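You operate a simulated robot arm through the tools that you are given. There is no shell and no other tool.

The job below is to be done with a simulated robot arm. You get a single attempt, and the scene is never put back.

JOB
Fill the blue tank to MAX through the green hose; shut DRAIN first.
Fine: hose in the tank inlet before WATER goes on; WATER off, then the hose back in its holder; the tank's own levers, all the way; spill nothing.

It is judged by the outcome, as a careful person would: the job done as asked, and still so three seconds after it is handed in. It fails if anything else is knocked over, pushed out of place, dropped, spilled or broken.

ROBOT AND FRAMES
A 7-joint arm with a two-finger parallel gripper, fixed in place. Base frame: the origin is on the floor under the middle of its stand, x ahead of it, y to its left, z up. Readings come in mm, degrees, newtons and seconds.
It reaches about 910 mm from its shoulder. Its first joint turns from -166.0 to 166.0 degrees. Payload 3.43 kg.
The TCP is the grasp point between the finger pads, 30 mm short of the fingertips. In the tool frame z runs along the fingers and y along their closing line. Largest opening 94 mm; finger width 28, thickness 10; the body of the gripper, 50 by 96 mm, starts 55 mm behind the TCP.
Orientation is that of the tool frame in the base frame, as [roll, pitch, yaw] about the fixed x, y, z axes, in that order (R = Rz(yaw) Ry(pitch) Rx(roll)). With the fingers straight down and closing along the base's y, the tool's x points along the base's -x, its y along +y and its z along -z.

CONTROLS
- The arm moves only by the tool move_arm. Its argument "steps" is a list of rows, each a list of 7 numbers: the shift along the tool's x, y, z in mm, then the turn, a rotation vector about the tool's x, y, z in degrees, then the finger opening in mm, from 0 to 94. In form: [[tx, ty, tz, wx, wy, wz, claw], ...]. A call has 1 to 20 rows; each row shifts and turns the commanded pose from where the row before left it, along the tool's axes as they then stand. A row lasts 0.2 s, in which the tool goes at most 50 mm and 8.6 degrees; a call with a longer step from one row to the next is refused whole, and so is a gripper value outside its range. Where a pose cannot be reached the arm comes as near as it can. A force on the tool above 40 N (or 10 N above the force at the start of the call, whichever is more), or a blocked arm, ends the call early, and 0.2 s more pass. Each finger travels about 45 mm/s and halts on what it meets, pressing with about 34 N; the grip force reading is that of the motor and also rises with nothing between the fingers. The clock runs only during rows and for 0.2 s after the last one: add rows that do not move to give the fingers time. The reply holds the time, the measured pose of the TCP, the force on the tool along the base axes, the opening and the grip force, in the units named above and with some noise, with the torque about the TCP (base axes, N m) and any sound that the robot's microphone picked up.
- Cameras (640 x 400 px; columns grow to the right, rows downward): "scene" is fixed at [218.6, -500.8, 1725.8]; the picture's right is [0.66, -0.75, 0.00], its down [-0.55, -0.48, -0.69] and it looks along [0.52, 0.45, -0.73] (base axes); focal length 235 px, centre (320, 200). "wrist" rides on the gripper at [76, 14, -102] in the tool frame; the picture's right is [-0.18, 0.98, 0.00], its down [-0.75, -0.14, -0.64] and it looks along [-0.63, -0.12, 0.77] (tool axes); focal length 243 px, centre (320, 200). There is no depth. A picture from a camera that has moved, and an enlarged one, comes with that camera's place and axes in the base frame and with its lens.
- grab_frame(camera): a new picture of that camera. It takes no simulated time.
- move_column(by): slides the trunk up (or, below 0, down) by that many mm; the arm rides with it, the base frame stays. It gives what a move gives, with no picture.
- enlarge(camera, box): a new picture of the part [left, top, right, bottom] of that camera's present view, enlarged. It takes no simulated time.
- finish_job(): hands the job in; it is judged then, once.

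Places have to be worked out from the pictures, the camera data and where the tool is seen. Open the gripper and draw the arm clear of the work before you hand the job in, unless the task says otherwise.

The tools are called after "Emit:" as a command line: name --pt "numbers of a row" for each row, then --argument value for the rest, lists and objects as JSON in quotes. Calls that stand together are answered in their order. move_arm: Moves the arm, as the interface text tells. Its arguments: {"type":"object","properties":{"steps":{"type":"array"}},"required":["steps"]} The other tools are called the same way: move_column (by) moves the trunk up or down; grab_frame (camera) takes a picture; enlarge (camera, box) takes an enlarged picture of a part of a camera's view; finish_job () hands the job in.

At the start:

```text
time_s: 0.0
eef_pos: [429.9, -199.2, 1495.0]
tool_rot: [180.0, 0.0, -179.8]
ft_force: [-0.3, 0.7, 0.0]
torque: [0.01, -0.03, 0.02]
width: 94.0
grip_force: 0.1
trunk travel left (down, up): [-575.0, 35.0]
```

scene: 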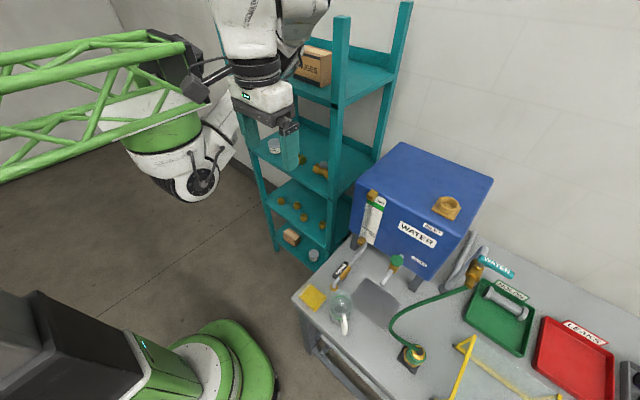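
wrist: 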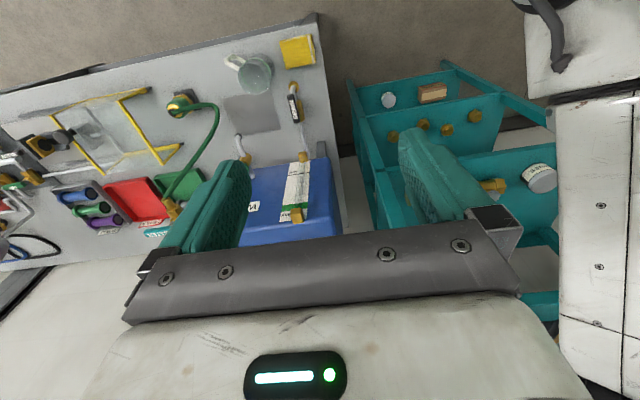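

I start by looking closely at the scene: the blue tank, green hose with its holder, and the taps and levers need to be located.

Emit:
enlarge --camera "scene" --box '[330, 130, 530, 290]'

Emit:
enlarge --camera "scene" --box '[280, 220, 480, 400]'

Emit:
enlarge --camera "scene" --box '[440, 230, 640, 400]'

Emit:
enlarge --camera "wrist" --box '[130, 20, 350, 260]'

```text
2.50 times, centred on (430, 210) of scene
camera zoom: at [218.6, -500.8, 1725.8], right [0.66, -0.75, 0.0], down [-0.55, -0.48, -0.69], along [0.52, 0.45, -0.73], focal length 588 px, centre (45, 175)
```

zoom: 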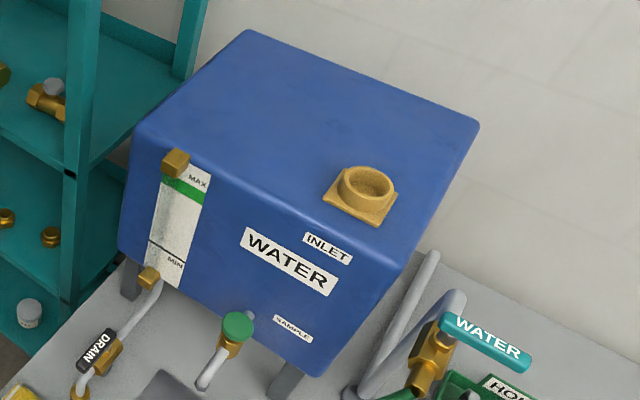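

```text
2.22 times, centred on (380, 310) of scene
camera zoom: at [218.6, -500.8, 1725.8], right [0.66, -0.75, 0.0], down [-0.55, -0.48, -0.69], along [0.52, 0.45, -0.73], focal length 523 px, centre (187, -44)
```

zoom: 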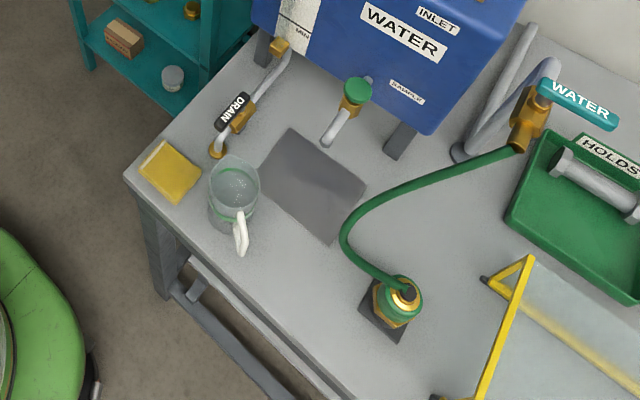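

```text
2.35 times, centred on (540, 315) of scene
camera zoom: at [218.6, -500.8, 1725.8], right [0.66, -0.75, 0.0], down [-0.55, -0.48, -0.69], along [0.52, 0.45, -0.73], focal length 554 px, centre (-198, -71)
```

zoom: 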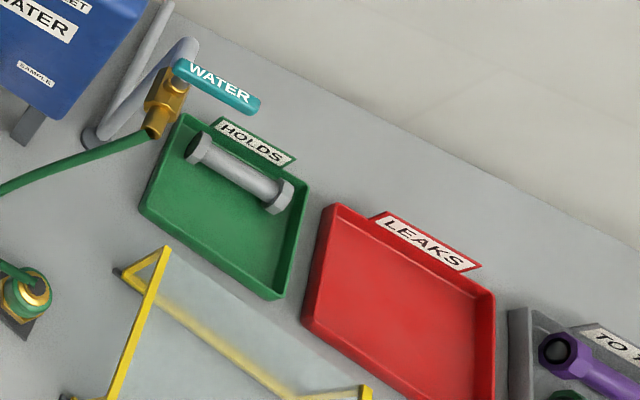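

```text
1.67 times, centred on (240, 140) of wrist
camera zoom: at [354.3, -184.1, 1596.4], right [0.18, 0.98, 0.0], down [0.75, -0.14, 0.64], along [0.63, -0.12, -0.77], focal length 404 px, centre (453, 300)
```

zoom: 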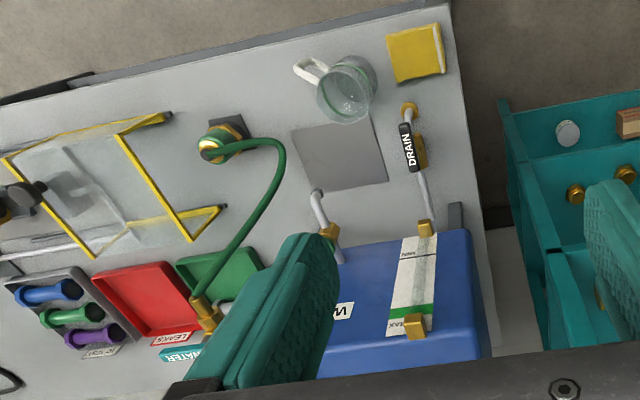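

The scene suggests the drain lever at about (563,-297,947), the hose nozzle at about (511,-615,947) and the WATER valve near (710,-644,1197), with the tank inlet near (760,-480,1270). I move the arm sideways at height, well clear of everything, to look at the nozzle and valve.

Emit:
move_arm --pt "0 -40 10 0 0 0 94" --pt "0 -40 10 0 0 0 94" --pt "0 -40 10 0 0 0 94" --pt "0 -40 10 0 0 0 94" --pt "0 -40 10 0 0 0 94" --pt "0 -40 10 0 0 0 94" --pt "0 -40 10 0 0 0 94" --pt "0 -40 10 0 0 0 94"

Emit:
grab_frame --camera "wrist"

Emit:
grab_frame --camera "scene"

```text
time_s: 1.8
eef_pos: [430.4, -517.9, 1412.0]
tool_rot: [180.0, 0.0, -179.9]
ft_force: [1.0, 0.0, -0.6]
torque: [0.01, -0.01, 0.01]
width: 94.1
grip_force: 0.0
trunk travel left (down, up): [-575.0, 35.0]
```

```text
taken
camera wrist: at [354.5, -504.3, 1515.3], right [0.18, 0.98, 0.0], down [0.75, -0.14, 0.64], along [0.63, -0.12, -0.77], focal length 243 px, centre (320, 200)
```

wrist: 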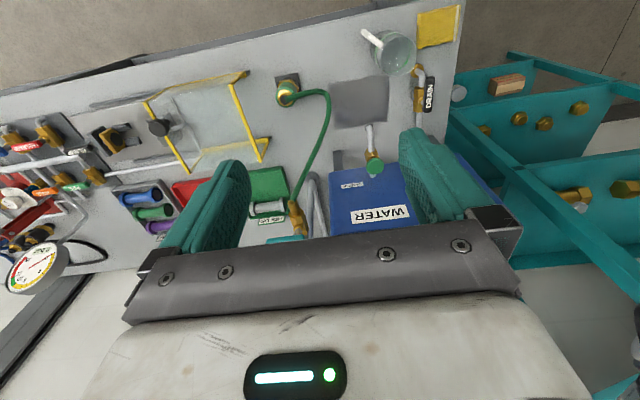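

```text
taken
```

scene: 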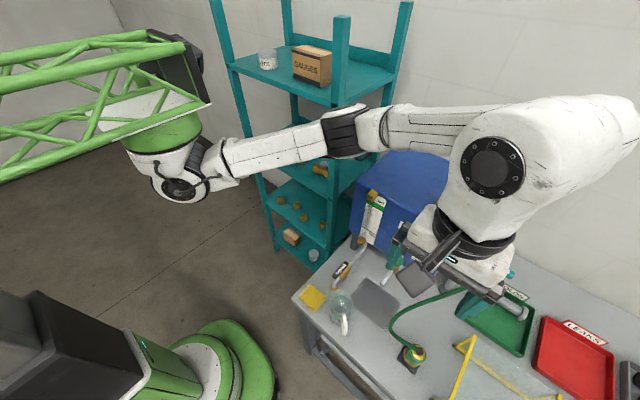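

The arm hangs from a boom, with its shoulder roughly at (320,0,1390), so reach looks fine. I enlarge parts of the wrist view for details of the valve, hose and drain.

Emit:
enlarge --camera "wrist" --box '[220, 60, 480, 240]'

Emit:
enlarge --camera "wrist" --box '[0, 80, 200, 300]'

Emit:
enlarge --camera "wrist" --box '[340, 0, 480, 120]'

```text
2.22 times, centred on (350, 150) of wrist
camera zoom: at [354.5, -504.3, 1515.3], right [0.18, 0.98, 0.0], down [0.75, -0.14, 0.64], along [0.63, -0.12, -0.77], focal length 539 px, centre (253, 311)
```

zoom: 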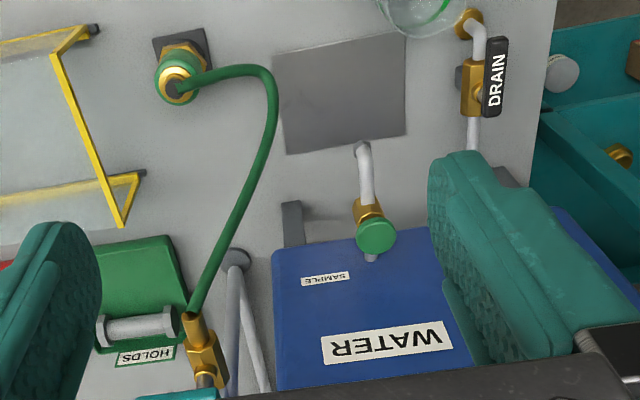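

```text
1.82 times, centred on (100, 190) of wrist
camera zoom: at [354.5, -504.3, 1515.3], right [0.18, 0.98, 0.0], down [0.75, -0.14, 0.64], along [0.63, -0.12, -0.77], focal length 441 px, centre (720, 218)
```

zoom: 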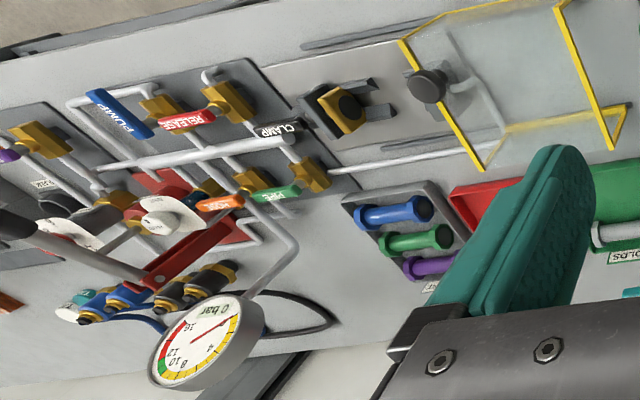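

```text
3.33 times, centred on (410, 60) of wrist
camera zoom: at [354.5, -504.3, 1515.3], right [0.18, 0.98, 0.0], down [0.75, -0.14, 0.64], along [0.63, -0.12, -0.77], focal length 809 px, centre (20, 667)
```

zoom: 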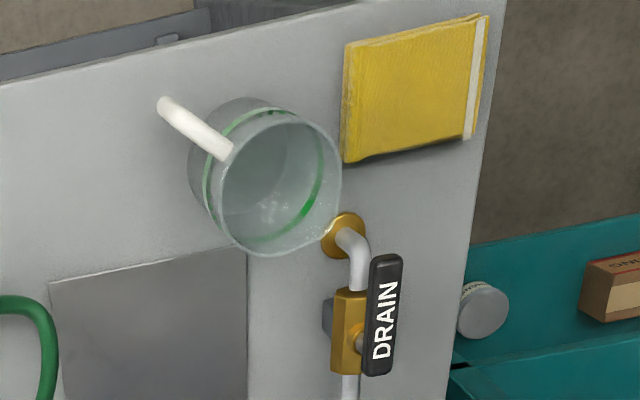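

The drain lever sits on top of its valve along the pipe (so open). I lower the gripper in front of the drain for a closer look.

Emit:
move_arm --pt "-5 24 37 0 0 0 94" --pt "-5 24 37 0 0 0 94" --pt "-5 24 37 0 0 0 94" --pt "-5 24 37 0 0 0 94" --pt "-5 24 37 0 0 0 94" --pt "-5 24 37 0 0 0 94" --pt "-5 24 37 0 0 0 94" --pt "-5 24 37 0 0 0 94" --pt "-5 24 37 0 0 0 94" --pt "-5 21 30 0 0 0 94"

Emit:
grab_frame --camera "wrist"

Emit:
grab_frame --camera "scene"

```text
time_s: 4.0
eef_pos: [480.6, -277.1, 1050.8]
tool_rot: [180.0, 0.0, -179.9]
ft_force: [0.0, -0.5, -0.1]
torque: [0.05, -0.02, 0.03]
width: 93.8
grip_force: 0.1
trunk travel left (down, up): [-575.0, 35.0]
```

```text
taken
camera wrist: at [404.3, -263.5, 1152.2], right [0.18, 0.98, 0.0], down [0.75, -0.14, 0.64], along [0.63, -0.12, -0.77], focal length 243 px, centre (320, 200)
```

wrist: 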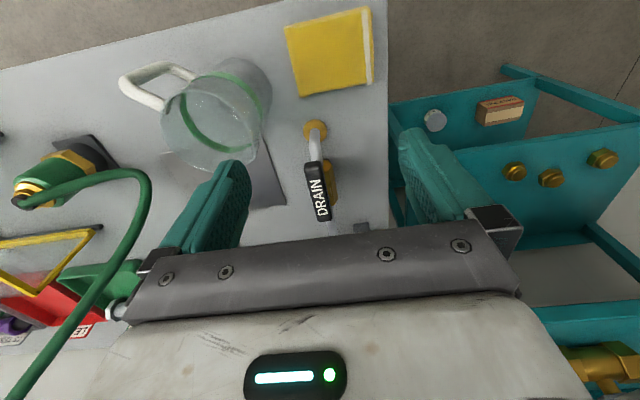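

```text
taken
```

scene: 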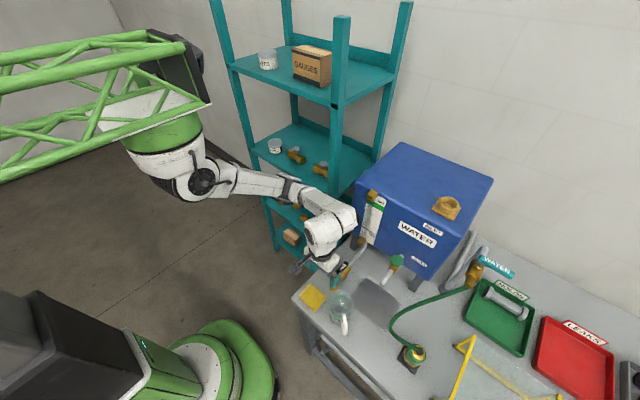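

Emit:
enlarge --camera "wrist" --box '[240, 100, 400, 230]'

Emit:
enlarge --camera "scene" --box '[330, 180, 420, 300]'

Emit:
enlarge --camera "wrist" --box '[0, 120, 130, 220]'

```text
3.08 times, centred on (320, 165) of wrist
camera zoom: at [404.3, -263.5, 1152.2], right [0.18, 0.98, 0.0], down [0.75, -0.14, 0.64], along [0.63, -0.12, -0.77], focal length 746 px, centre (320, 308)
```

zoom: 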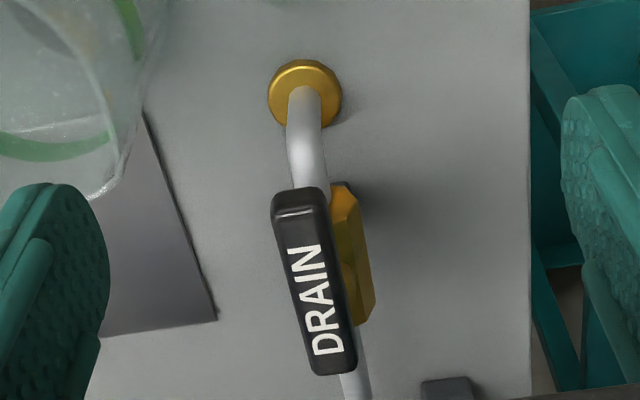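

```text
3.33 times, centred on (375, 240) of scene
camera zoom: at [218.6, -500.8, 1725.8], right [0.66, -0.75, 0.0], down [-0.55, -0.48, -0.69], along [0.52, 0.45, -0.73], focal length 784 px, centre (137, 67)
```

zoom: 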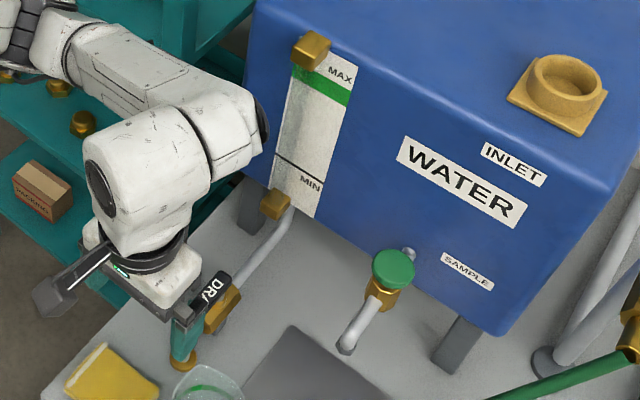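

```text
4.00 times, centred on (65, 170) of wrist
camera zoom: at [404.3, -263.5, 1152.2], right [0.18, 0.98, 0.0], down [0.75, -0.14, 0.64], along [0.63, -0.12, -0.77], focal length 970 px, centre (1340, 320)
```

zoom: 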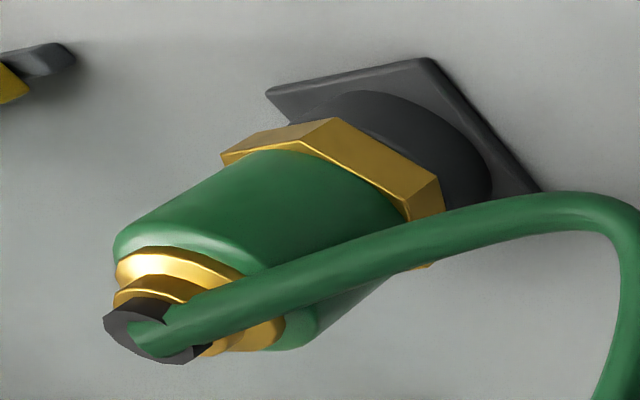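

The lever runs from about x=527 to x=604 at y≈-294, z≈947, with its pivot near the tank end (x≈585); the beaker stands at about (472,-362). I close the fingers, place them on the -y side of the lever and test which way it turns.

Emit:
move_arm --pt "-22 -18 0 0 0 0 60" --pt "-22 -18 0 0 0 0 30" --pt "-21 -17 0 0 0 0 0" --pt "0 0 20 0 0 0 0" --pt "0 0 20 0 0 0 0" --pt "0 0 20 0 0 0 0" --pt "0 0 0 0 0 0 0" --pt "0 0 0 0 0 0 0"

Emit:
grab_frame --camera "wrist"

Emit:
enlarge --camera "scene" --box '[310, 220, 410, 340]'

```text
time_s: 5.8
eef_pos: [545.6, -331.9, 992.1]
tool_rot: [180.0, 0.0, -179.9]
ft_force: [-0.7, 0.2, -0.3]
torque: [-0.01, -0.04, 0.0]
width: 0.1
grip_force: 32.9
trunk travel left (down, up): [-575.0, 35.0]
```

```text
taken
camera wrist: at [469.1, -318.2, 1094.7], right [0.18, 0.98, 0.0], down [0.75, -0.14, 0.64], along [0.63, -0.12, -0.77], focal length 243 px, centre (320, 200)
```

wrist: 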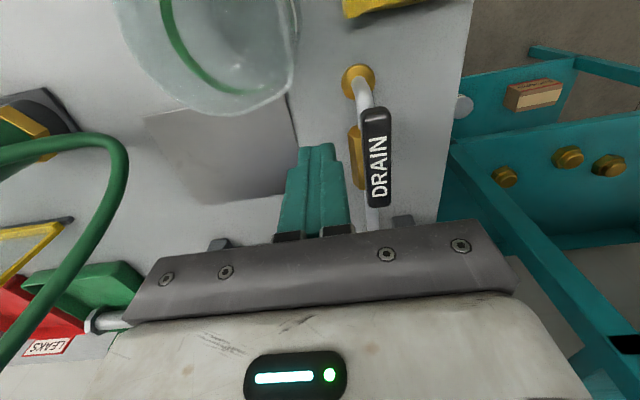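

```text
3.33 times, centred on (360, 280) of scene
camera zoom: at [218.6, -500.8, 1725.8], right [0.66, -0.75, 0.0], down [-0.55, -0.48, -0.69], along [0.52, 0.45, -0.73], focal length 784 px, centre (187, -67)
```

zoom: 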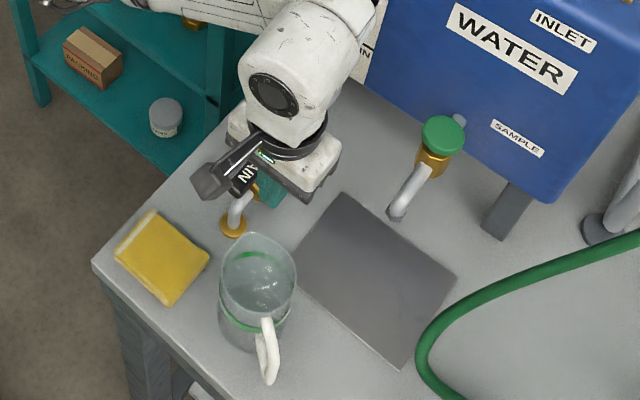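

The lever estimate holds: z≈947, x 527–604, y≈-295, and the closed fingers stand on its -y side. I go down beside it and push gently toward +y, watching the force.

Emit:
move_arm --pt "0 0 17 0 0 0 0" --pt "0 0 17 0 0 0 0" --pt "0 7 0 0 0 0 0" --pt "0 7 0 0 0 0 0" --pt "0 4 0 0 0 0 0" --pt "0 4 0 0 0 0 0" --pt "0 4 0 0 0 0 0" --pt "0 4 0 0 0 0 0"

Emit:
grab_frame --camera "wrist"

```text
time_s: 7.5
eef_pos: [544.1, -312.1, 957.8]
tool_rot: [-178.7, 0.3, 179.8]
ft_force: [4.5, -36.9, -2.7]
torque: [-0.24, 0.03, -0.56]
width: 0.0
grip_force: 33.0
trunk travel left (down, up): [-575.0, 35.0]
stopped in row 8: the force on the tool passed its limit at 50 N (the readings are from after the stop); the commanded pose is now the measured one
```

```text
taken
camera wrist: at [468.0, -295.3, 1059.2], right [0.19, 0.98, -0.02], down [0.75, -0.13, 0.65], along [0.63, -0.14, -0.76], focal length 243 px, centre (320, 200)
```

wrist: 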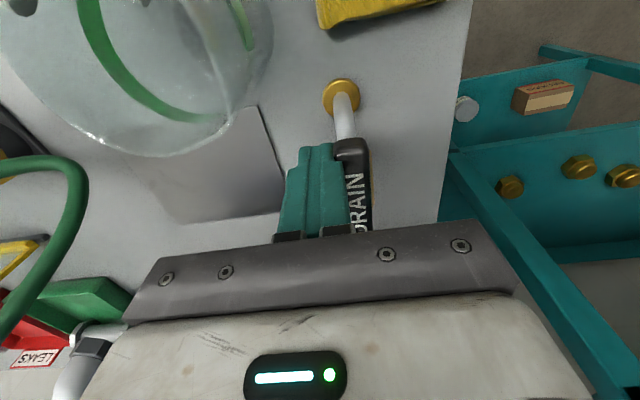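

Pushing toward +y met a hard stop (about 40–50 N with no turn), so the lever must turn the other way. I back off, rise over the lever, come down on its +y side and push toward -y.

Emit:
move_arm --pt "0 -6 0 -1.3 0 0 0" --pt "0 0 -20 0 0 0 0" --pt "0 0 -20 0 0 0 0" --pt "2 25 0 0 0 0 0" --pt "2 25 0 0 0 0 0" --pt "0 8 0 0 0 0 0" --pt "0 0 20 0 0 0 0" --pt "0 0 20 0 0 0 0" --pt "0 0 0 0 0 0 0"

Emit:
grab_frame --camera "wrist"

```text
time_s: 9.5
eef_pos: [540.1, -257.4, 956.9]
tool_rot: [179.4, 0.2, 179.9]
ft_force: [0.3, 0.5, -0.1]
torque: [0.02, -0.01, 0.0]
width: 0.2
grip_force: 32.4
trunk travel left (down, up): [-575.0, 35.0]
```

```text
taken
camera wrist: at [464.4, -243.7, 1059.8], right [0.19, 0.98, 0.01], down [0.75, -0.15, 0.64], along [0.63, -0.11, -0.77], focal length 243 px, centre (320, 200)
```

wrist: 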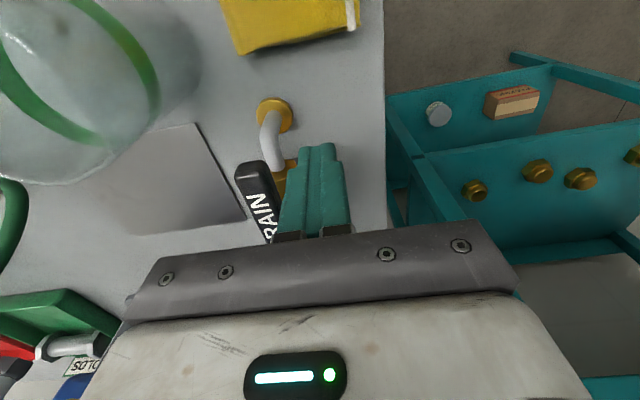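

The fingers are now on the +y side of the lever. I push toward -y in small steps and watch the force.

Emit:
move_arm --pt "0 -8 0 0 0 0 0" --pt "0 -6 0 0 0 0 0" --pt "1 -5 0 0 0 0 0" --pt "1 -5 0 0 0 0 0" --pt "1 -5 0 0 0 0 0" --pt "1 -5 0 0 0 0 0" --pt "1 -5 0 0 0 0 0"

Emit:
grab_frame --camera "wrist"

```text
time_s: 11.1
eef_pos: [536.3, -296.6, 956.5]
tool_rot: [179.4, 0.1, 179.8]
ft_force: [0.0, -0.1, 0.9]
torque: [0.0, -0.01, 0.01]
width: 0.1
grip_force: 32.5
trunk travel left (down, up): [-575.0, 35.0]
```

```text
taken
camera wrist: at [459.6, -282.1, 1060.0], right [0.19, 0.98, 0.01], down [0.75, -0.15, 0.64], along [0.63, -0.11, -0.77], focal length 243 px, centre (320, 200)
```

wrist: 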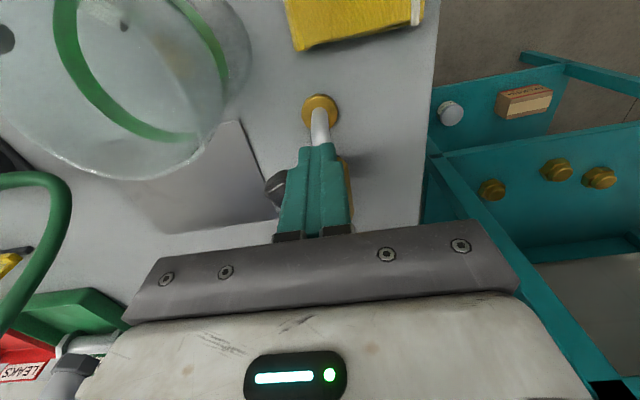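

The lever is turning this way. I continue along the arc and finish by pushing it against its stop.

Emit:
move_arm --pt "1 -6 0 0 0 0 0" --pt "0 -6 0 0 0 0 0" --pt "-2 -6 0 0 0 0 0" --pt "-3 -6 0 0 0 0 0" --pt "-5 -5 0 0 0 0 0" --pt "-5 -5 0 0 0 0 0" --pt "-5 -5 0 0 0 0 0" --pt "-5 -3 0 0 0 0 0" --pt "-4 0 0 0 0 0 0" --pt "-4 0 0 0 0 0 0" --pt "-4 0 0 0 0 0 0" --pt "-4 0 0 0 0 0 0" --pt "-4 0 0 0 0 0 0" --pt "-4 0 0 0 0 0 0"

Emit:
grab_frame --camera "wrist"

Emit:
enlarge --camera "scene" --box '[310, 220, 410, 340]'

```text
time_s: 13.8
eef_pos: [567.1, -338.2, 956.6]
tool_rot: [179.2, -0.7, 179.0]
ft_force: [-14.6, 2.4, 5.4]
torque: [0.03, 0.02, 0.08]
width: 0.2
grip_force: 33.2
trunk travel left (down, up): [-575.0, 35.0]
stopped in row 13: the force on the tool passed its limit at 44 N (the readings are from after the stop); the commanded pose is now the measured one
```

```text
taken
camera wrist: at [492.7, -324.8, 1060.4], right [0.2, 0.98, 0.01], down [0.76, -0.16, 0.63], along [0.62, -0.12, -0.78], focal length 243 px, centre (320, 200)
```

wrist: 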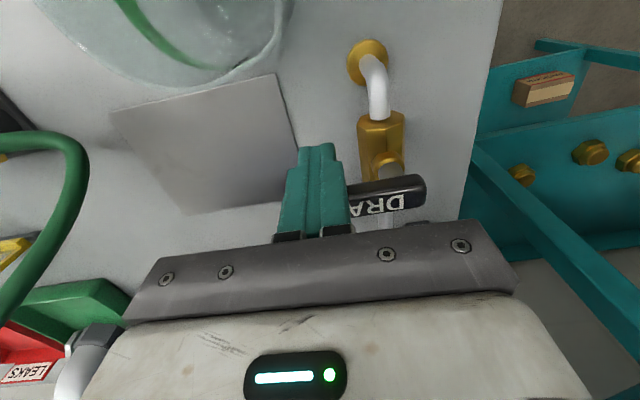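

```text
3.33 times, centred on (360, 280) of scene
camera zoom: at [218.6, -500.8, 1725.8], right [0.66, -0.75, 0.0], down [-0.55, -0.48, -0.69], along [0.52, 0.45, -0.73], focal length 784 px, centre (187, -67)
```

zoom: 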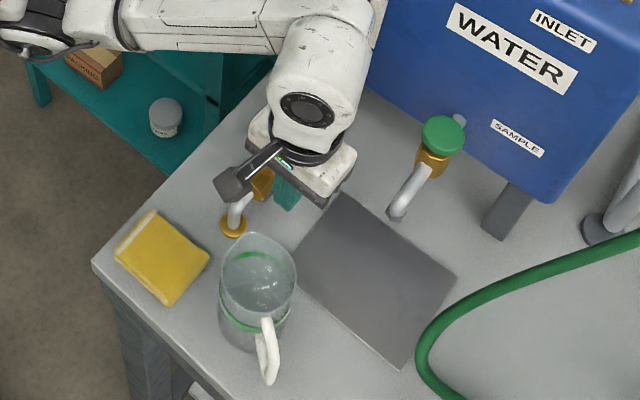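

The lever is now crosswise and hit its stop (44 N). I back off, rise, straighten the tool and look at the lever from above to confirm.

Emit:
move_arm --pt "10 0 0 0 0 0 0" --pt "5 0 -15 0.8 0.7 -1 0" --pt "0 0 -35 0 0 0 0" --pt "5 0 -40 0 0 0 30" --pt "10 0 -40 0 0 0 94" --pt "15 0 -40 0 0 0 94" --pt "10 0 -40 0 0 0 94" --pt "0 0 0 0 0 0 94"

Emit:
grab_frame --camera "wrist"

Emit:
grab_frame --camera "scene"

```text
time_s: 15.6
eef_pos: [517.5, -337.5, 1167.3]
tool_rot: [-180.0, -1.2, -179.6]
ft_force: [0.1, 0.8, -0.4]
torque: [0.01, -0.02, 0.03]
width: 93.8
grip_force: 0.0
trunk travel left (down, up): [-575.0, 35.0]
```

```text
taken
camera wrist: at [444.0, -323.4, 1271.0], right [0.18, 0.98, 0.0], down [0.77, -0.14, 0.63], along [0.62, -0.12, -0.78], focal length 243 px, centre (320, 200)
```

wrist: 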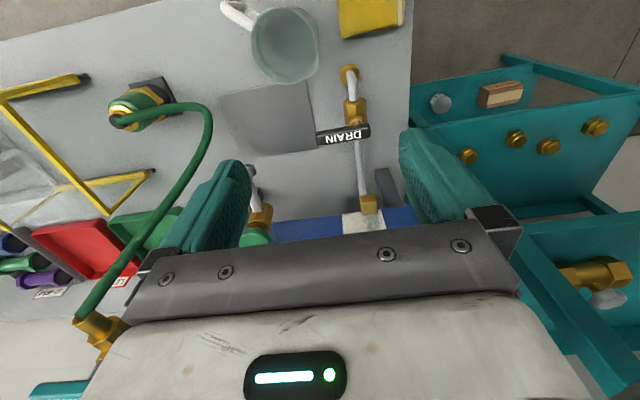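

```text
taken
```

scene: 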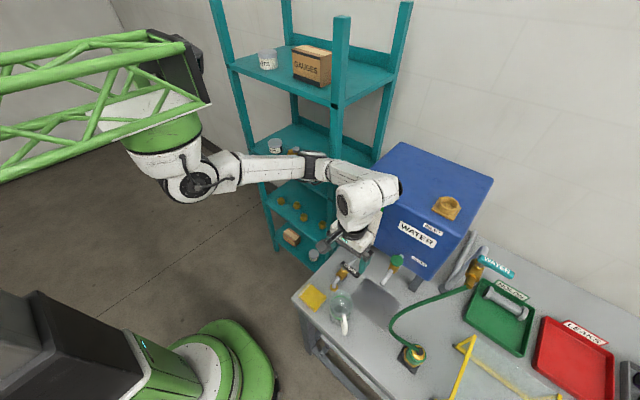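

Let me enlarge the drain lever and look at the nozzle in its holder from here.

Emit:
enlarge --camera "wrist" --box '[290, 50, 420, 230]'

Emit:
enlarge --camera "wrist" --box '[70, 50, 230, 200]'

Emit:
enlarge --camera "scene" --box '[380, 240, 520, 390]'

```text
2.22 times, centred on (355, 140) of wrist
camera zoom: at [444.0, -323.4, 1271.0], right [0.18, 0.98, 0.0], down [0.77, -0.14, 0.63], along [0.62, -0.12, -0.78], focal length 539 px, centre (242, 333)
```

zoom: 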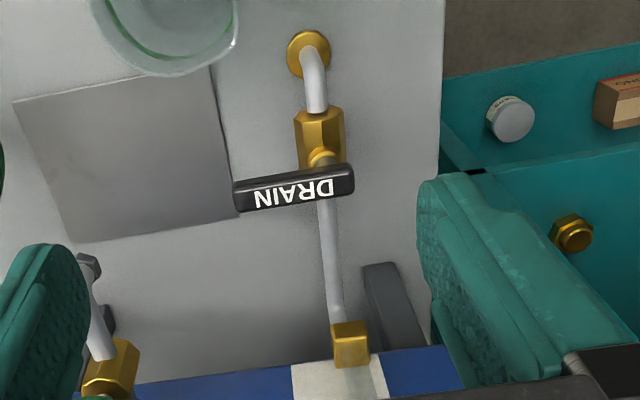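

```text
2.67 times, centred on (150, 125) of wrist
camera zoom: at [444.0, -323.4, 1271.0], right [0.18, 0.98, 0.0], down [0.77, -0.14, 0.63], along [0.62, -0.12, -0.78], focal length 647 px, centre (773, 400)
```

zoom: 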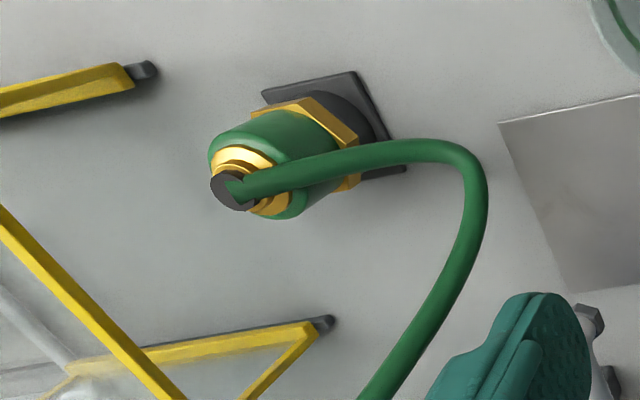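

```text
2.67 times, centred on (450, 315) of scene
camera zoom: at [218.6, -500.8, 1725.8], right [0.66, -0.75, 0.0], down [-0.55, -0.48, -0.69], along [0.52, 0.45, -0.73], focal length 627 px, centre (-27, -107)
```

zoom: 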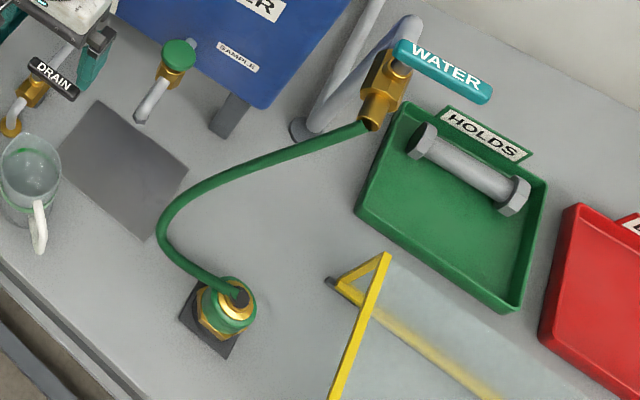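

The drain valve is shut (lever square to the pipe). Next I go over the hose nozzle and turn the tool 90° about vertical, so the fingers close along x and the hose, which leaves the cap toward +y, can pass between them.

Emit:
move_arm --pt "3.5 -40 5 0 -1.2 0 94" --pt "3.5 -40 5 0 0 0 94" --pt "3.5 -40 5 0 0 0 94" --pt "3.5 -40 5 0 0 0 94" --pt "3.5 -40 5 0 0 0 94" --pt "3.5 -40 5 0 0 0 94" --pt "3.5 -38 5 0 0 0 94" --pt "0 0 0 0 0 8.2 94" --pt "0 0 0 0 0 8.2 94" --pt "0 0 0 0 0 8.2 94" --pt "0 0 0 0 0 8.2 94" --pt "0 0 0 0 0 8.2 94" --pt "0 0 0 0 0 8.2 94" --pt "0 0 0 0 0 8.2 94" --pt "0 0 0 0 0 8.2 94" --pt "0 0 0 0 0 8.2 94" --pt "0 0 0 0 0 8.2 94" --pt "0 0 0 0 0 8.2 94"

Emit:
grab_frame --camera "wrist"

Emit:
grab_frame --camera "scene"

```text
time_s: 19.4
eef_pos: [495.8, -616.8, 1130.9]
tool_rot: [-179.9, 0.0, 90.0]
ft_force: [0.6, -0.1, 0.3]
torque: [0.0, 0.0, -0.01]
width: 93.9
grip_force: 0.0
trunk travel left (down, up): [-575.0, 35.0]
```

```text
taken
camera wrist: at [510.3, -540.7, 1234.7], right [0.98, -0.19, 0.0], down [-0.14, -0.75, 0.64], along [-0.12, -0.63, -0.77], focal length 243 px, centre (320, 200)
```

wrist: 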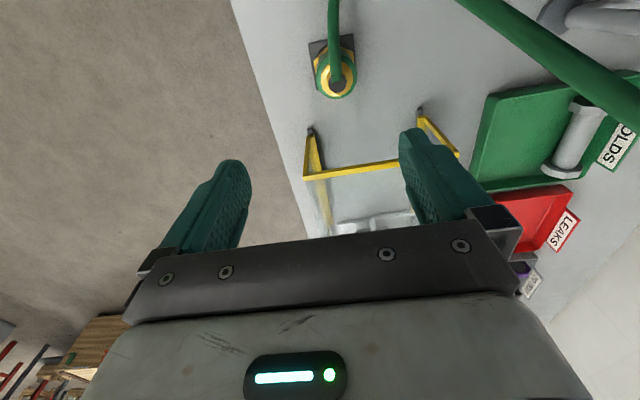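

```text
taken
```

scene: 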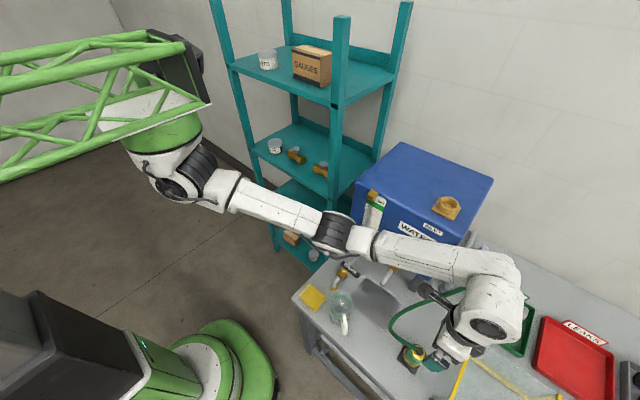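

The rotation worked. I enlarge the nozzle in this view to fix its axis and sizes.

Emit:
enlarge --camera "wrist" --box '[280, 0, 400, 120]'

Emit:
enlarge --camera "scene" --box '[370, 290, 490, 400]'

```text
3.33 times, centred on (340, 60) of wrist
camera zoom: at [510.3, -540.7, 1234.7], right [0.98, -0.19, 0.0], down [-0.14, -0.75, 0.64], along [-0.12, -0.63, -0.77], focal length 809 px, centre (253, 667)
```

zoom: 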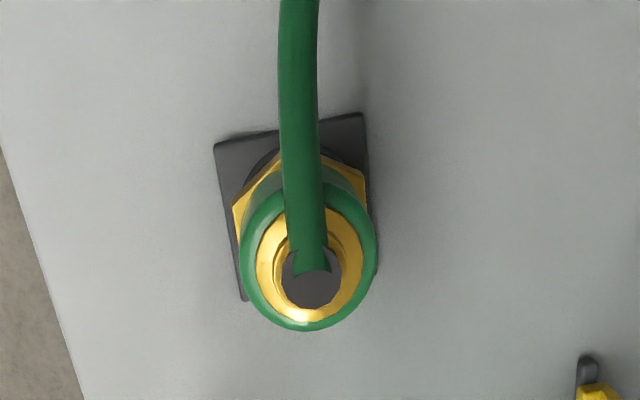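

```text
3.64 times, centred on (430, 345) of scene
camera zoom: at [218.6, -500.8, 1725.8], right [0.66, -0.75, 0.0], down [-0.55, -0.48, -0.69], along [0.52, 0.45, -0.73], focal length 856 px, centre (-80, -327)
```

zoom: 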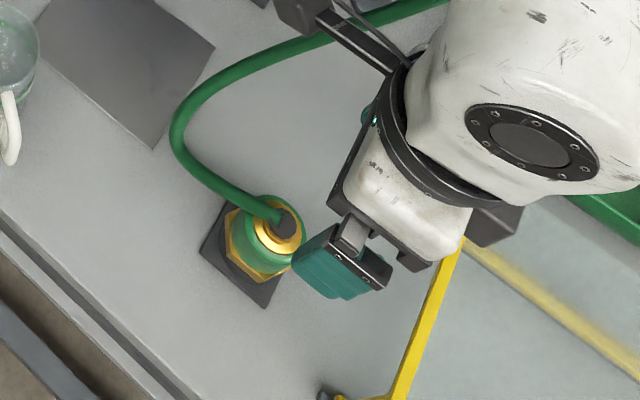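

The nozzle axis is at about (515.5,-617); the green grip body is about 47 mm wide between z≈888 and 932, with the cap top at ≈947. Before grasping I want the inlet and WATER valve measured, so I rise and move over toward the tank for a look.

Emit:
move_arm --pt "0 0 -43 0 0 0 94" --pt "0 0 -43 0 0 0 94" --pt "0 0 -43 0 0 0 94" --pt "0 0 -43 0 0 0 94" --pt "0 0 -43 0 0 0 94" --pt "0 0 -43 0 0 0 94" --pt "0 0 -43 0 0 0 94" --pt "30 30 0 0 0 0 94" --pt "30 30 0 0 0 0 94" --pt "30 30 0 0 0 0 94" --pt "30 30 0 0 0 0 94" --pt "30 30 0 0 0 0 94"

Emit:
grab_frame --camera "wrist"

Emit:
grab_frame --camera "scene"

```text
time_s: 22.0
eef_pos: [645.3, -465.3, 1431.7]
tool_rot: [180.0, 0.0, 90.0]
ft_force: [-0.5, 0.5, 0.6]
torque: [0.03, -0.03, -0.02]
width: 93.9
grip_force: 0.1
trunk travel left (down, up): [-575.0, 35.0]
```

```text
taken
camera wrist: at [660.6, -389.4, 1535.6], right [0.98, -0.18, 0.0], down [-0.14, -0.75, 0.64], along [-0.12, -0.63, -0.77], focal length 243 px, centre (320, 200)
```

wrist: 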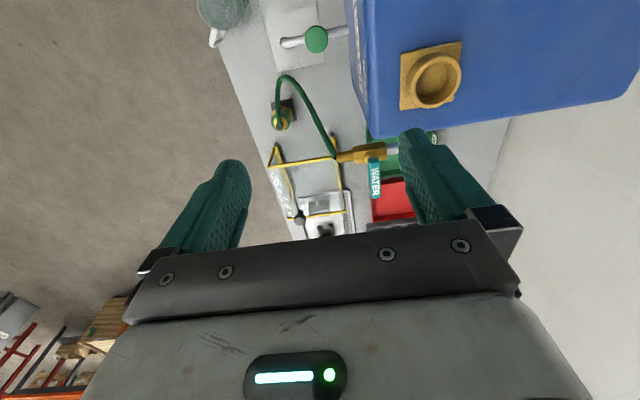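

```text
taken
```

scene: 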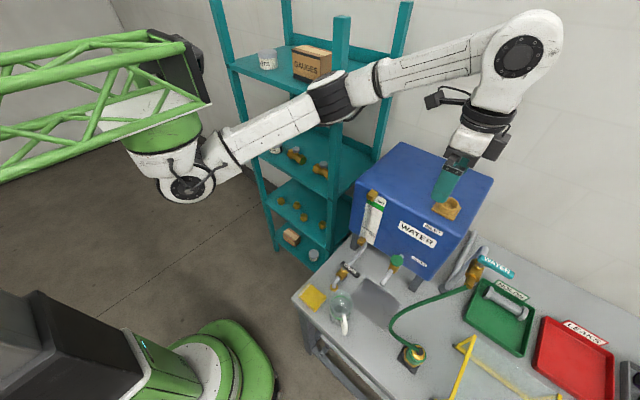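

Emit:
enlarge --camera "wrist" --box '[370, 20, 490, 130]'

Emit:
enlarge --camera "wrist" --box '[320, 120, 440, 240]'

Emit:
enlarge --camera "scene" --box '[440, 220, 540, 310]'

```text
3.64 times, centred on (430, 75) of wrist
camera zoom: at [660.6, -389.4, 1535.6], right [0.98, -0.18, 0.0], down [-0.14, -0.75, 0.64], along [-0.12, -0.63, -0.77], focal length 882 px, centre (-80, 654)
```

zoom: 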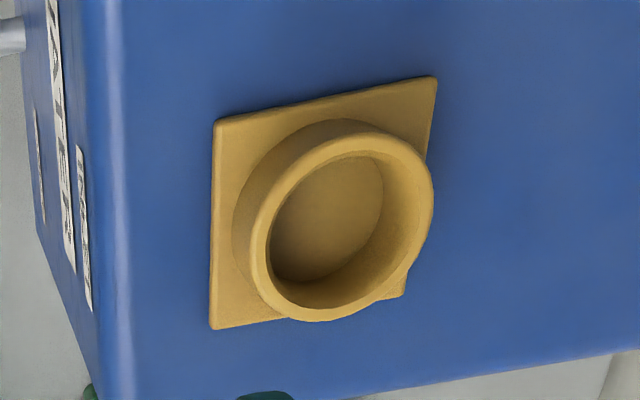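

```text
3.33 times, centred on (380, 180) of wrist
camera zoom: at [660.6, -389.4, 1535.6], right [0.98, -0.18, 0.0], down [-0.14, -0.75, 0.64], along [-0.12, -0.63, -0.77], focal length 809 px, centre (120, 267)
```

zoom: 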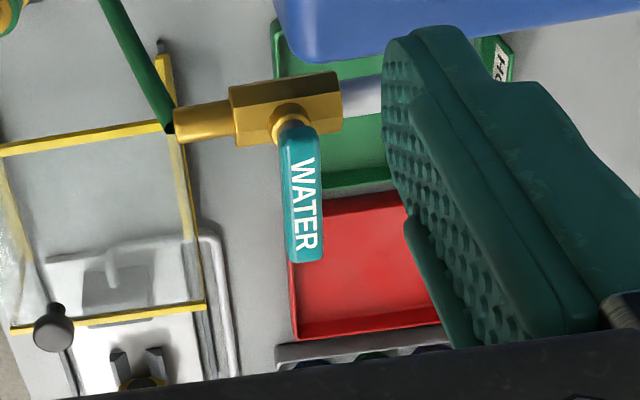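

```text
4.44 times, centred on (490, 265) of scene
camera zoom: at [218.6, -500.8, 1725.8], right [0.66, -0.75, 0.0], down [-0.55, -0.48, -0.69], along [0.52, 0.45, -0.73], focal length 1046 px, centre (-436, -89)
```

zoom: 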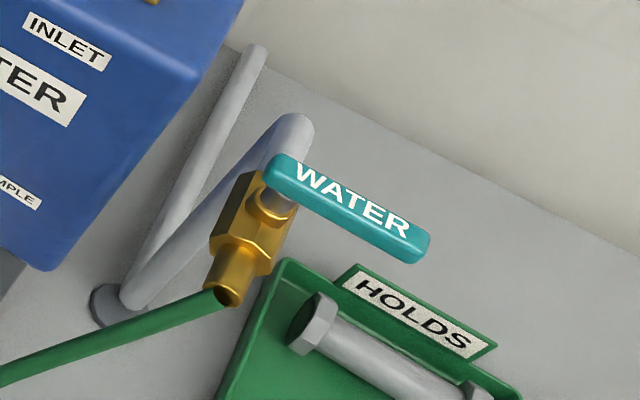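

Inlet rim centre comes out at (769.5,-480,1257), inner width ≈44 mm; the WATER lever lies crosswise (shut), pivot ≈(708,-606), pointing to -y at z≈1195. Now I return above the nozzle and descend partway for a check.

Emit:
move_arm --pt "-30 -26 0 0 0 0 94" --pt "-30 -26 0 0 0 0 94" --pt "-30 -26 0 0 0 0 94" --pt "-31 -26 0 0 0 0 94" --pt "-31 -26 0 0 0 0 94" --pt "0 0 45 0 0 0 94" --pt "0 0 45 0 0 0 94" --pt "0 0 45 0 0 0 94" --pt "0 0 45 0 0 0 94" --pt "0 0 45 0 0 0 94" --pt "0 0 45 0 0 0 94" --pt "0 0 45 0 0 0 94" --pt "0 0 45 0 0 0 94" --pt "0 0 42 0 0 0 94" --pt "0 0 0 0 0 0 94"

Emit:
grab_frame --camera "wrist"

Emit:
enlarge --camera "scene" --box '[370, 270, 490, 390]'

```text
time_s: 25.2
eef_pos: [516.1, -619.0, 1031.3]
tool_rot: [-180.0, 0.0, 90.0]
ft_force: [0.3, 0.0, -0.3]
torque: [-0.02, 0.02, 0.01]
width: 93.8
grip_force: 0.1
trunk travel left (down, up): [-575.0, 35.0]
```

```text
taken
camera wrist: at [531.0, -542.4, 1133.6], right [0.98, -0.18, 0.0], down [-0.14, -0.75, 0.64], along [-0.12, -0.63, -0.77], focal length 243 px, centre (320, 200)
```

wrist: 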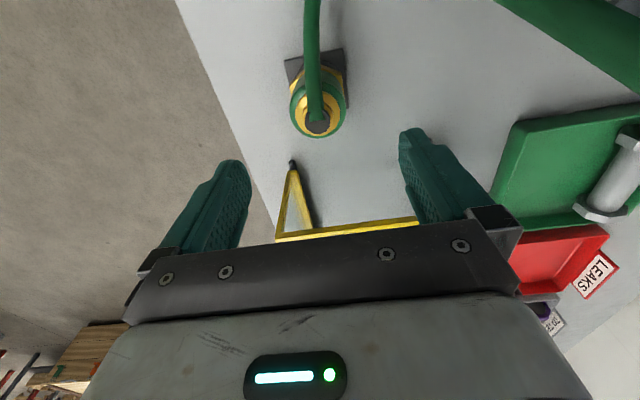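

```text
3.33 times, centred on (430, 330) of scene
camera zoom: at [218.6, -500.8, 1725.8], right [0.66, -0.75, 0.0], down [-0.55, -0.48, -0.69], along [0.52, 0.45, -0.73], focal length 784 px, centre (-47, -233)
```

zoom: 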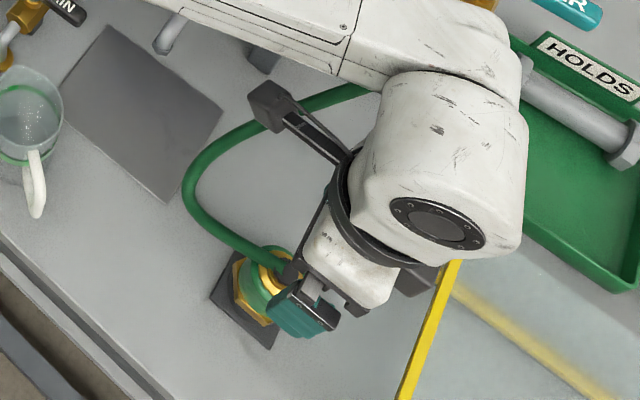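

The nozzle axis reads (515.7,-616.5), almost under the TCP. I descend to grasp height (z≈922) around the green body.

Emit:
move_arm --pt "2 0 30 0 0 0 94" --pt "0 0 30 0 0 0 94" --pt "0 0 20 0 0 0 94" --pt "0 0 15 0 0 0 94" --pt "0 0 13 0 0 0 94" --pt "0 0 0 0 0 0 94"

Emit:
grab_frame --camera "wrist"

Emit:
enlarge --camera "scene" --box '[370, 270, 490, 390]'

```text
time_s: 26.6
eef_pos: [518.2, -618.2, 923.2]
tool_rot: [-179.9, 0.0, 90.1]
ft_force: [-0.8, 0.3, 0.3]
torque: [-0.04, -0.02, 0.02]
width: 94.2
grip_force: 0.1
trunk travel left (down, up): [-575.0, 35.0]
```

```text
taken
camera wrist: at [532.0, -542.0, 1026.1], right [0.98, -0.18, 0.0], down [-0.14, -0.75, 0.64], along [-0.12, -0.63, -0.77], focal length 243 px, centre (320, 200)
```

wrist: 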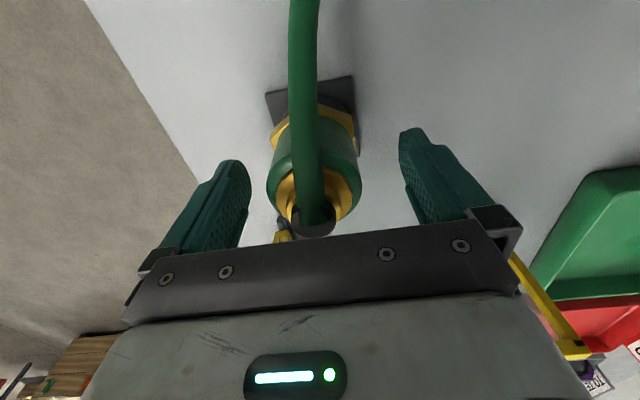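

```text
3.33 times, centred on (430, 330) of scene
camera zoom: at [218.6, -500.8, 1725.8], right [0.66, -0.75, 0.0], down [-0.55, -0.48, -0.69], along [0.52, 0.45, -0.73], focal length 784 px, centre (-47, -233)
```

zoom: 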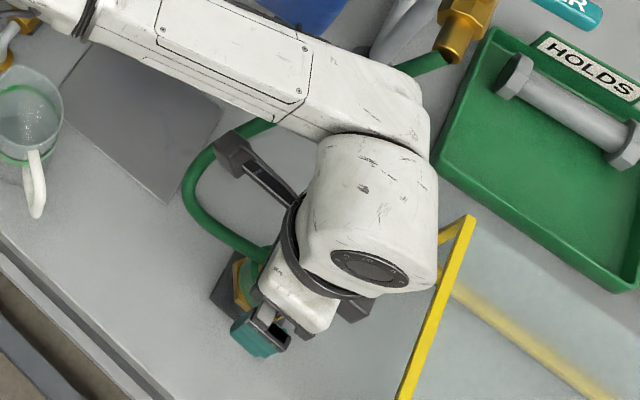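

The cap sits centred in y and about 2.5 mm off in x. I correct that and close the fingers on the green body.

Emit:
move_arm --pt "0 -2.3 0 0 0 0 94" --pt "0 0 0 0 0 0 80" --pt "0 0 0 0 0 0 60" --pt "0 0 0 0 0 0 40" --pt "0 0 0 0 0 0 20" --pt "0 0 0 0 0 0 20" --pt "0 0 0 0 0 0 20"

Emit:
grab_frame --camera "wrist"

```text
time_s: 28.2
eef_pos: [514.8, -617.7, 923.8]
tool_rot: [-180.0, 0.0, 90.2]
ft_force: [0.0, 0.9, 0.3]
torque: [-0.02, 0.03, -0.02]
width: 48.7
grip_force: 34.7
trunk travel left (down, up): [-575.0, 35.0]
```

```text
taken
camera wrist: at [529.3, -541.6, 1026.0], right [0.98, -0.18, 0.0], down [-0.14, -0.75, 0.64], along [-0.12, -0.63, -0.77], focal length 243 px, centre (320, 200)
```

wrist: 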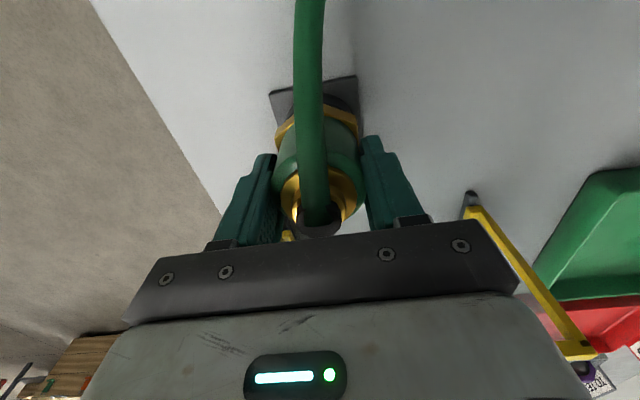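

The nozzle is gripped (48.7 mm, 34.7 N) at TCP (515,-617.7,923.8), which I note for the return. I lift it straight up slowly and look.

Emit:
move_arm --pt "0 0 -8 0 0 0 20" --pt "0 0 -10 0 0 0 20" --pt "0 0 -12 0 0 0 20" --pt "0 0 -15 0 0 0 20" --pt "0 0 -15 0 0 0 20" --pt "0 0 -15 0 0 0 20" --pt "0 0 -15 0 0 0 20"

Emit:
grab_frame --camera "wrist"

Emit:
grab_frame --camera "scene"

```text
time_s: 29.8
eef_pos: [512.7, -616.9, 1013.7]
tool_rot: [180.0, 0.1, 90.1]
ft_force: [0.0, -0.7, -1.1]
torque: [0.01, -0.04, 0.01]
width: 48.4
grip_force: 33.4
trunk travel left (down, up): [-575.0, 35.0]
```

```text
taken
camera wrist: at [527.4, -541.0, 1116.4], right [0.98, -0.18, 0.0], down [-0.14, -0.75, 0.64], along [-0.12, -0.63, -0.77], focal length 243 px, centre (320, 200)
```

wrist: 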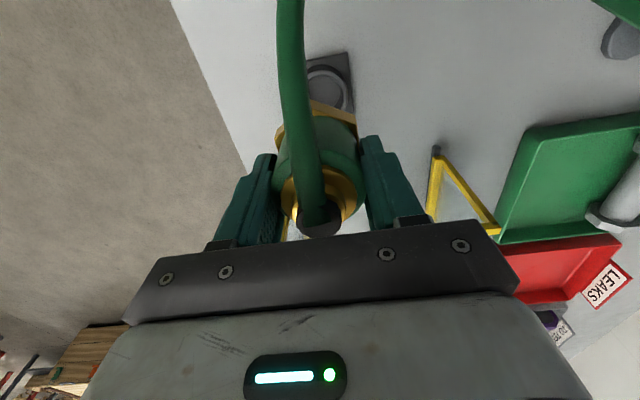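

```text
taken
```

scene: 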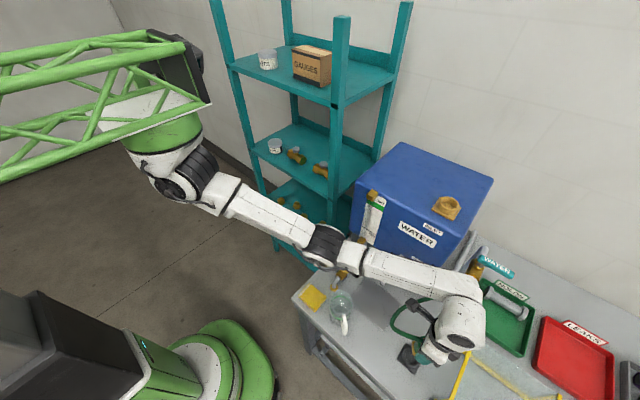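

The nozzle is out of its cup. I enlarge to see its spout and the empty holder.

Emit:
enlarge --camera "wrist" --box '[250, 30, 390, 170]'

Emit:
enlarge --camera "scene" --box '[380, 270, 500, 390]'

```text
2.86 times, centred on (320, 100) of wrist
camera zoom: at [527.4, -541.0, 1116.4], right [0.98, -0.18, 0.0], down [-0.14, -0.75, 0.64], along [-0.12, -0.63, -0.77], focal length 693 px, centre (320, 486)
```

zoom: 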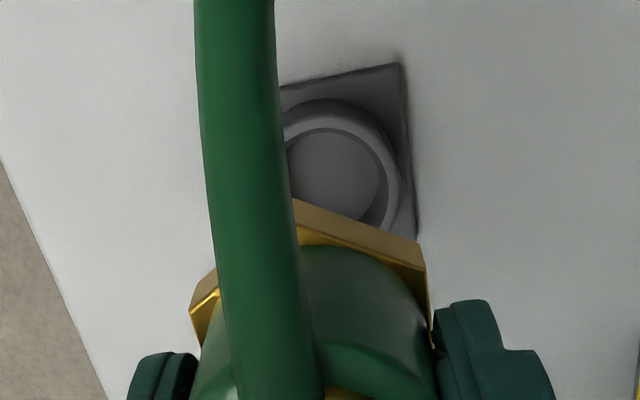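

```text
3.33 times, centred on (440, 330) of scene
camera zoom: at [218.6, -500.8, 1725.8], right [0.66, -0.75, 0.0], down [-0.55, -0.48, -0.69], along [0.52, 0.45, -0.73], focal length 784 px, centre (-80, -233)
```

zoom: 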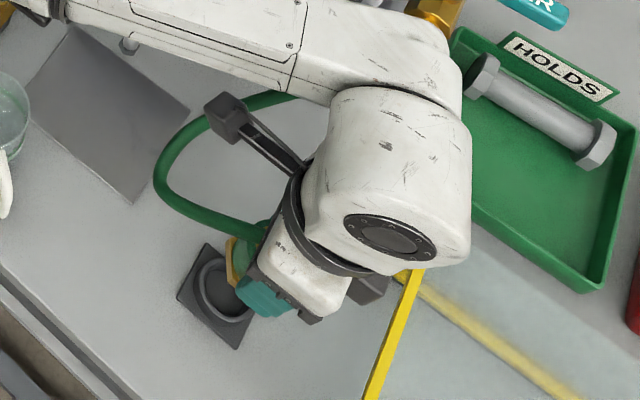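

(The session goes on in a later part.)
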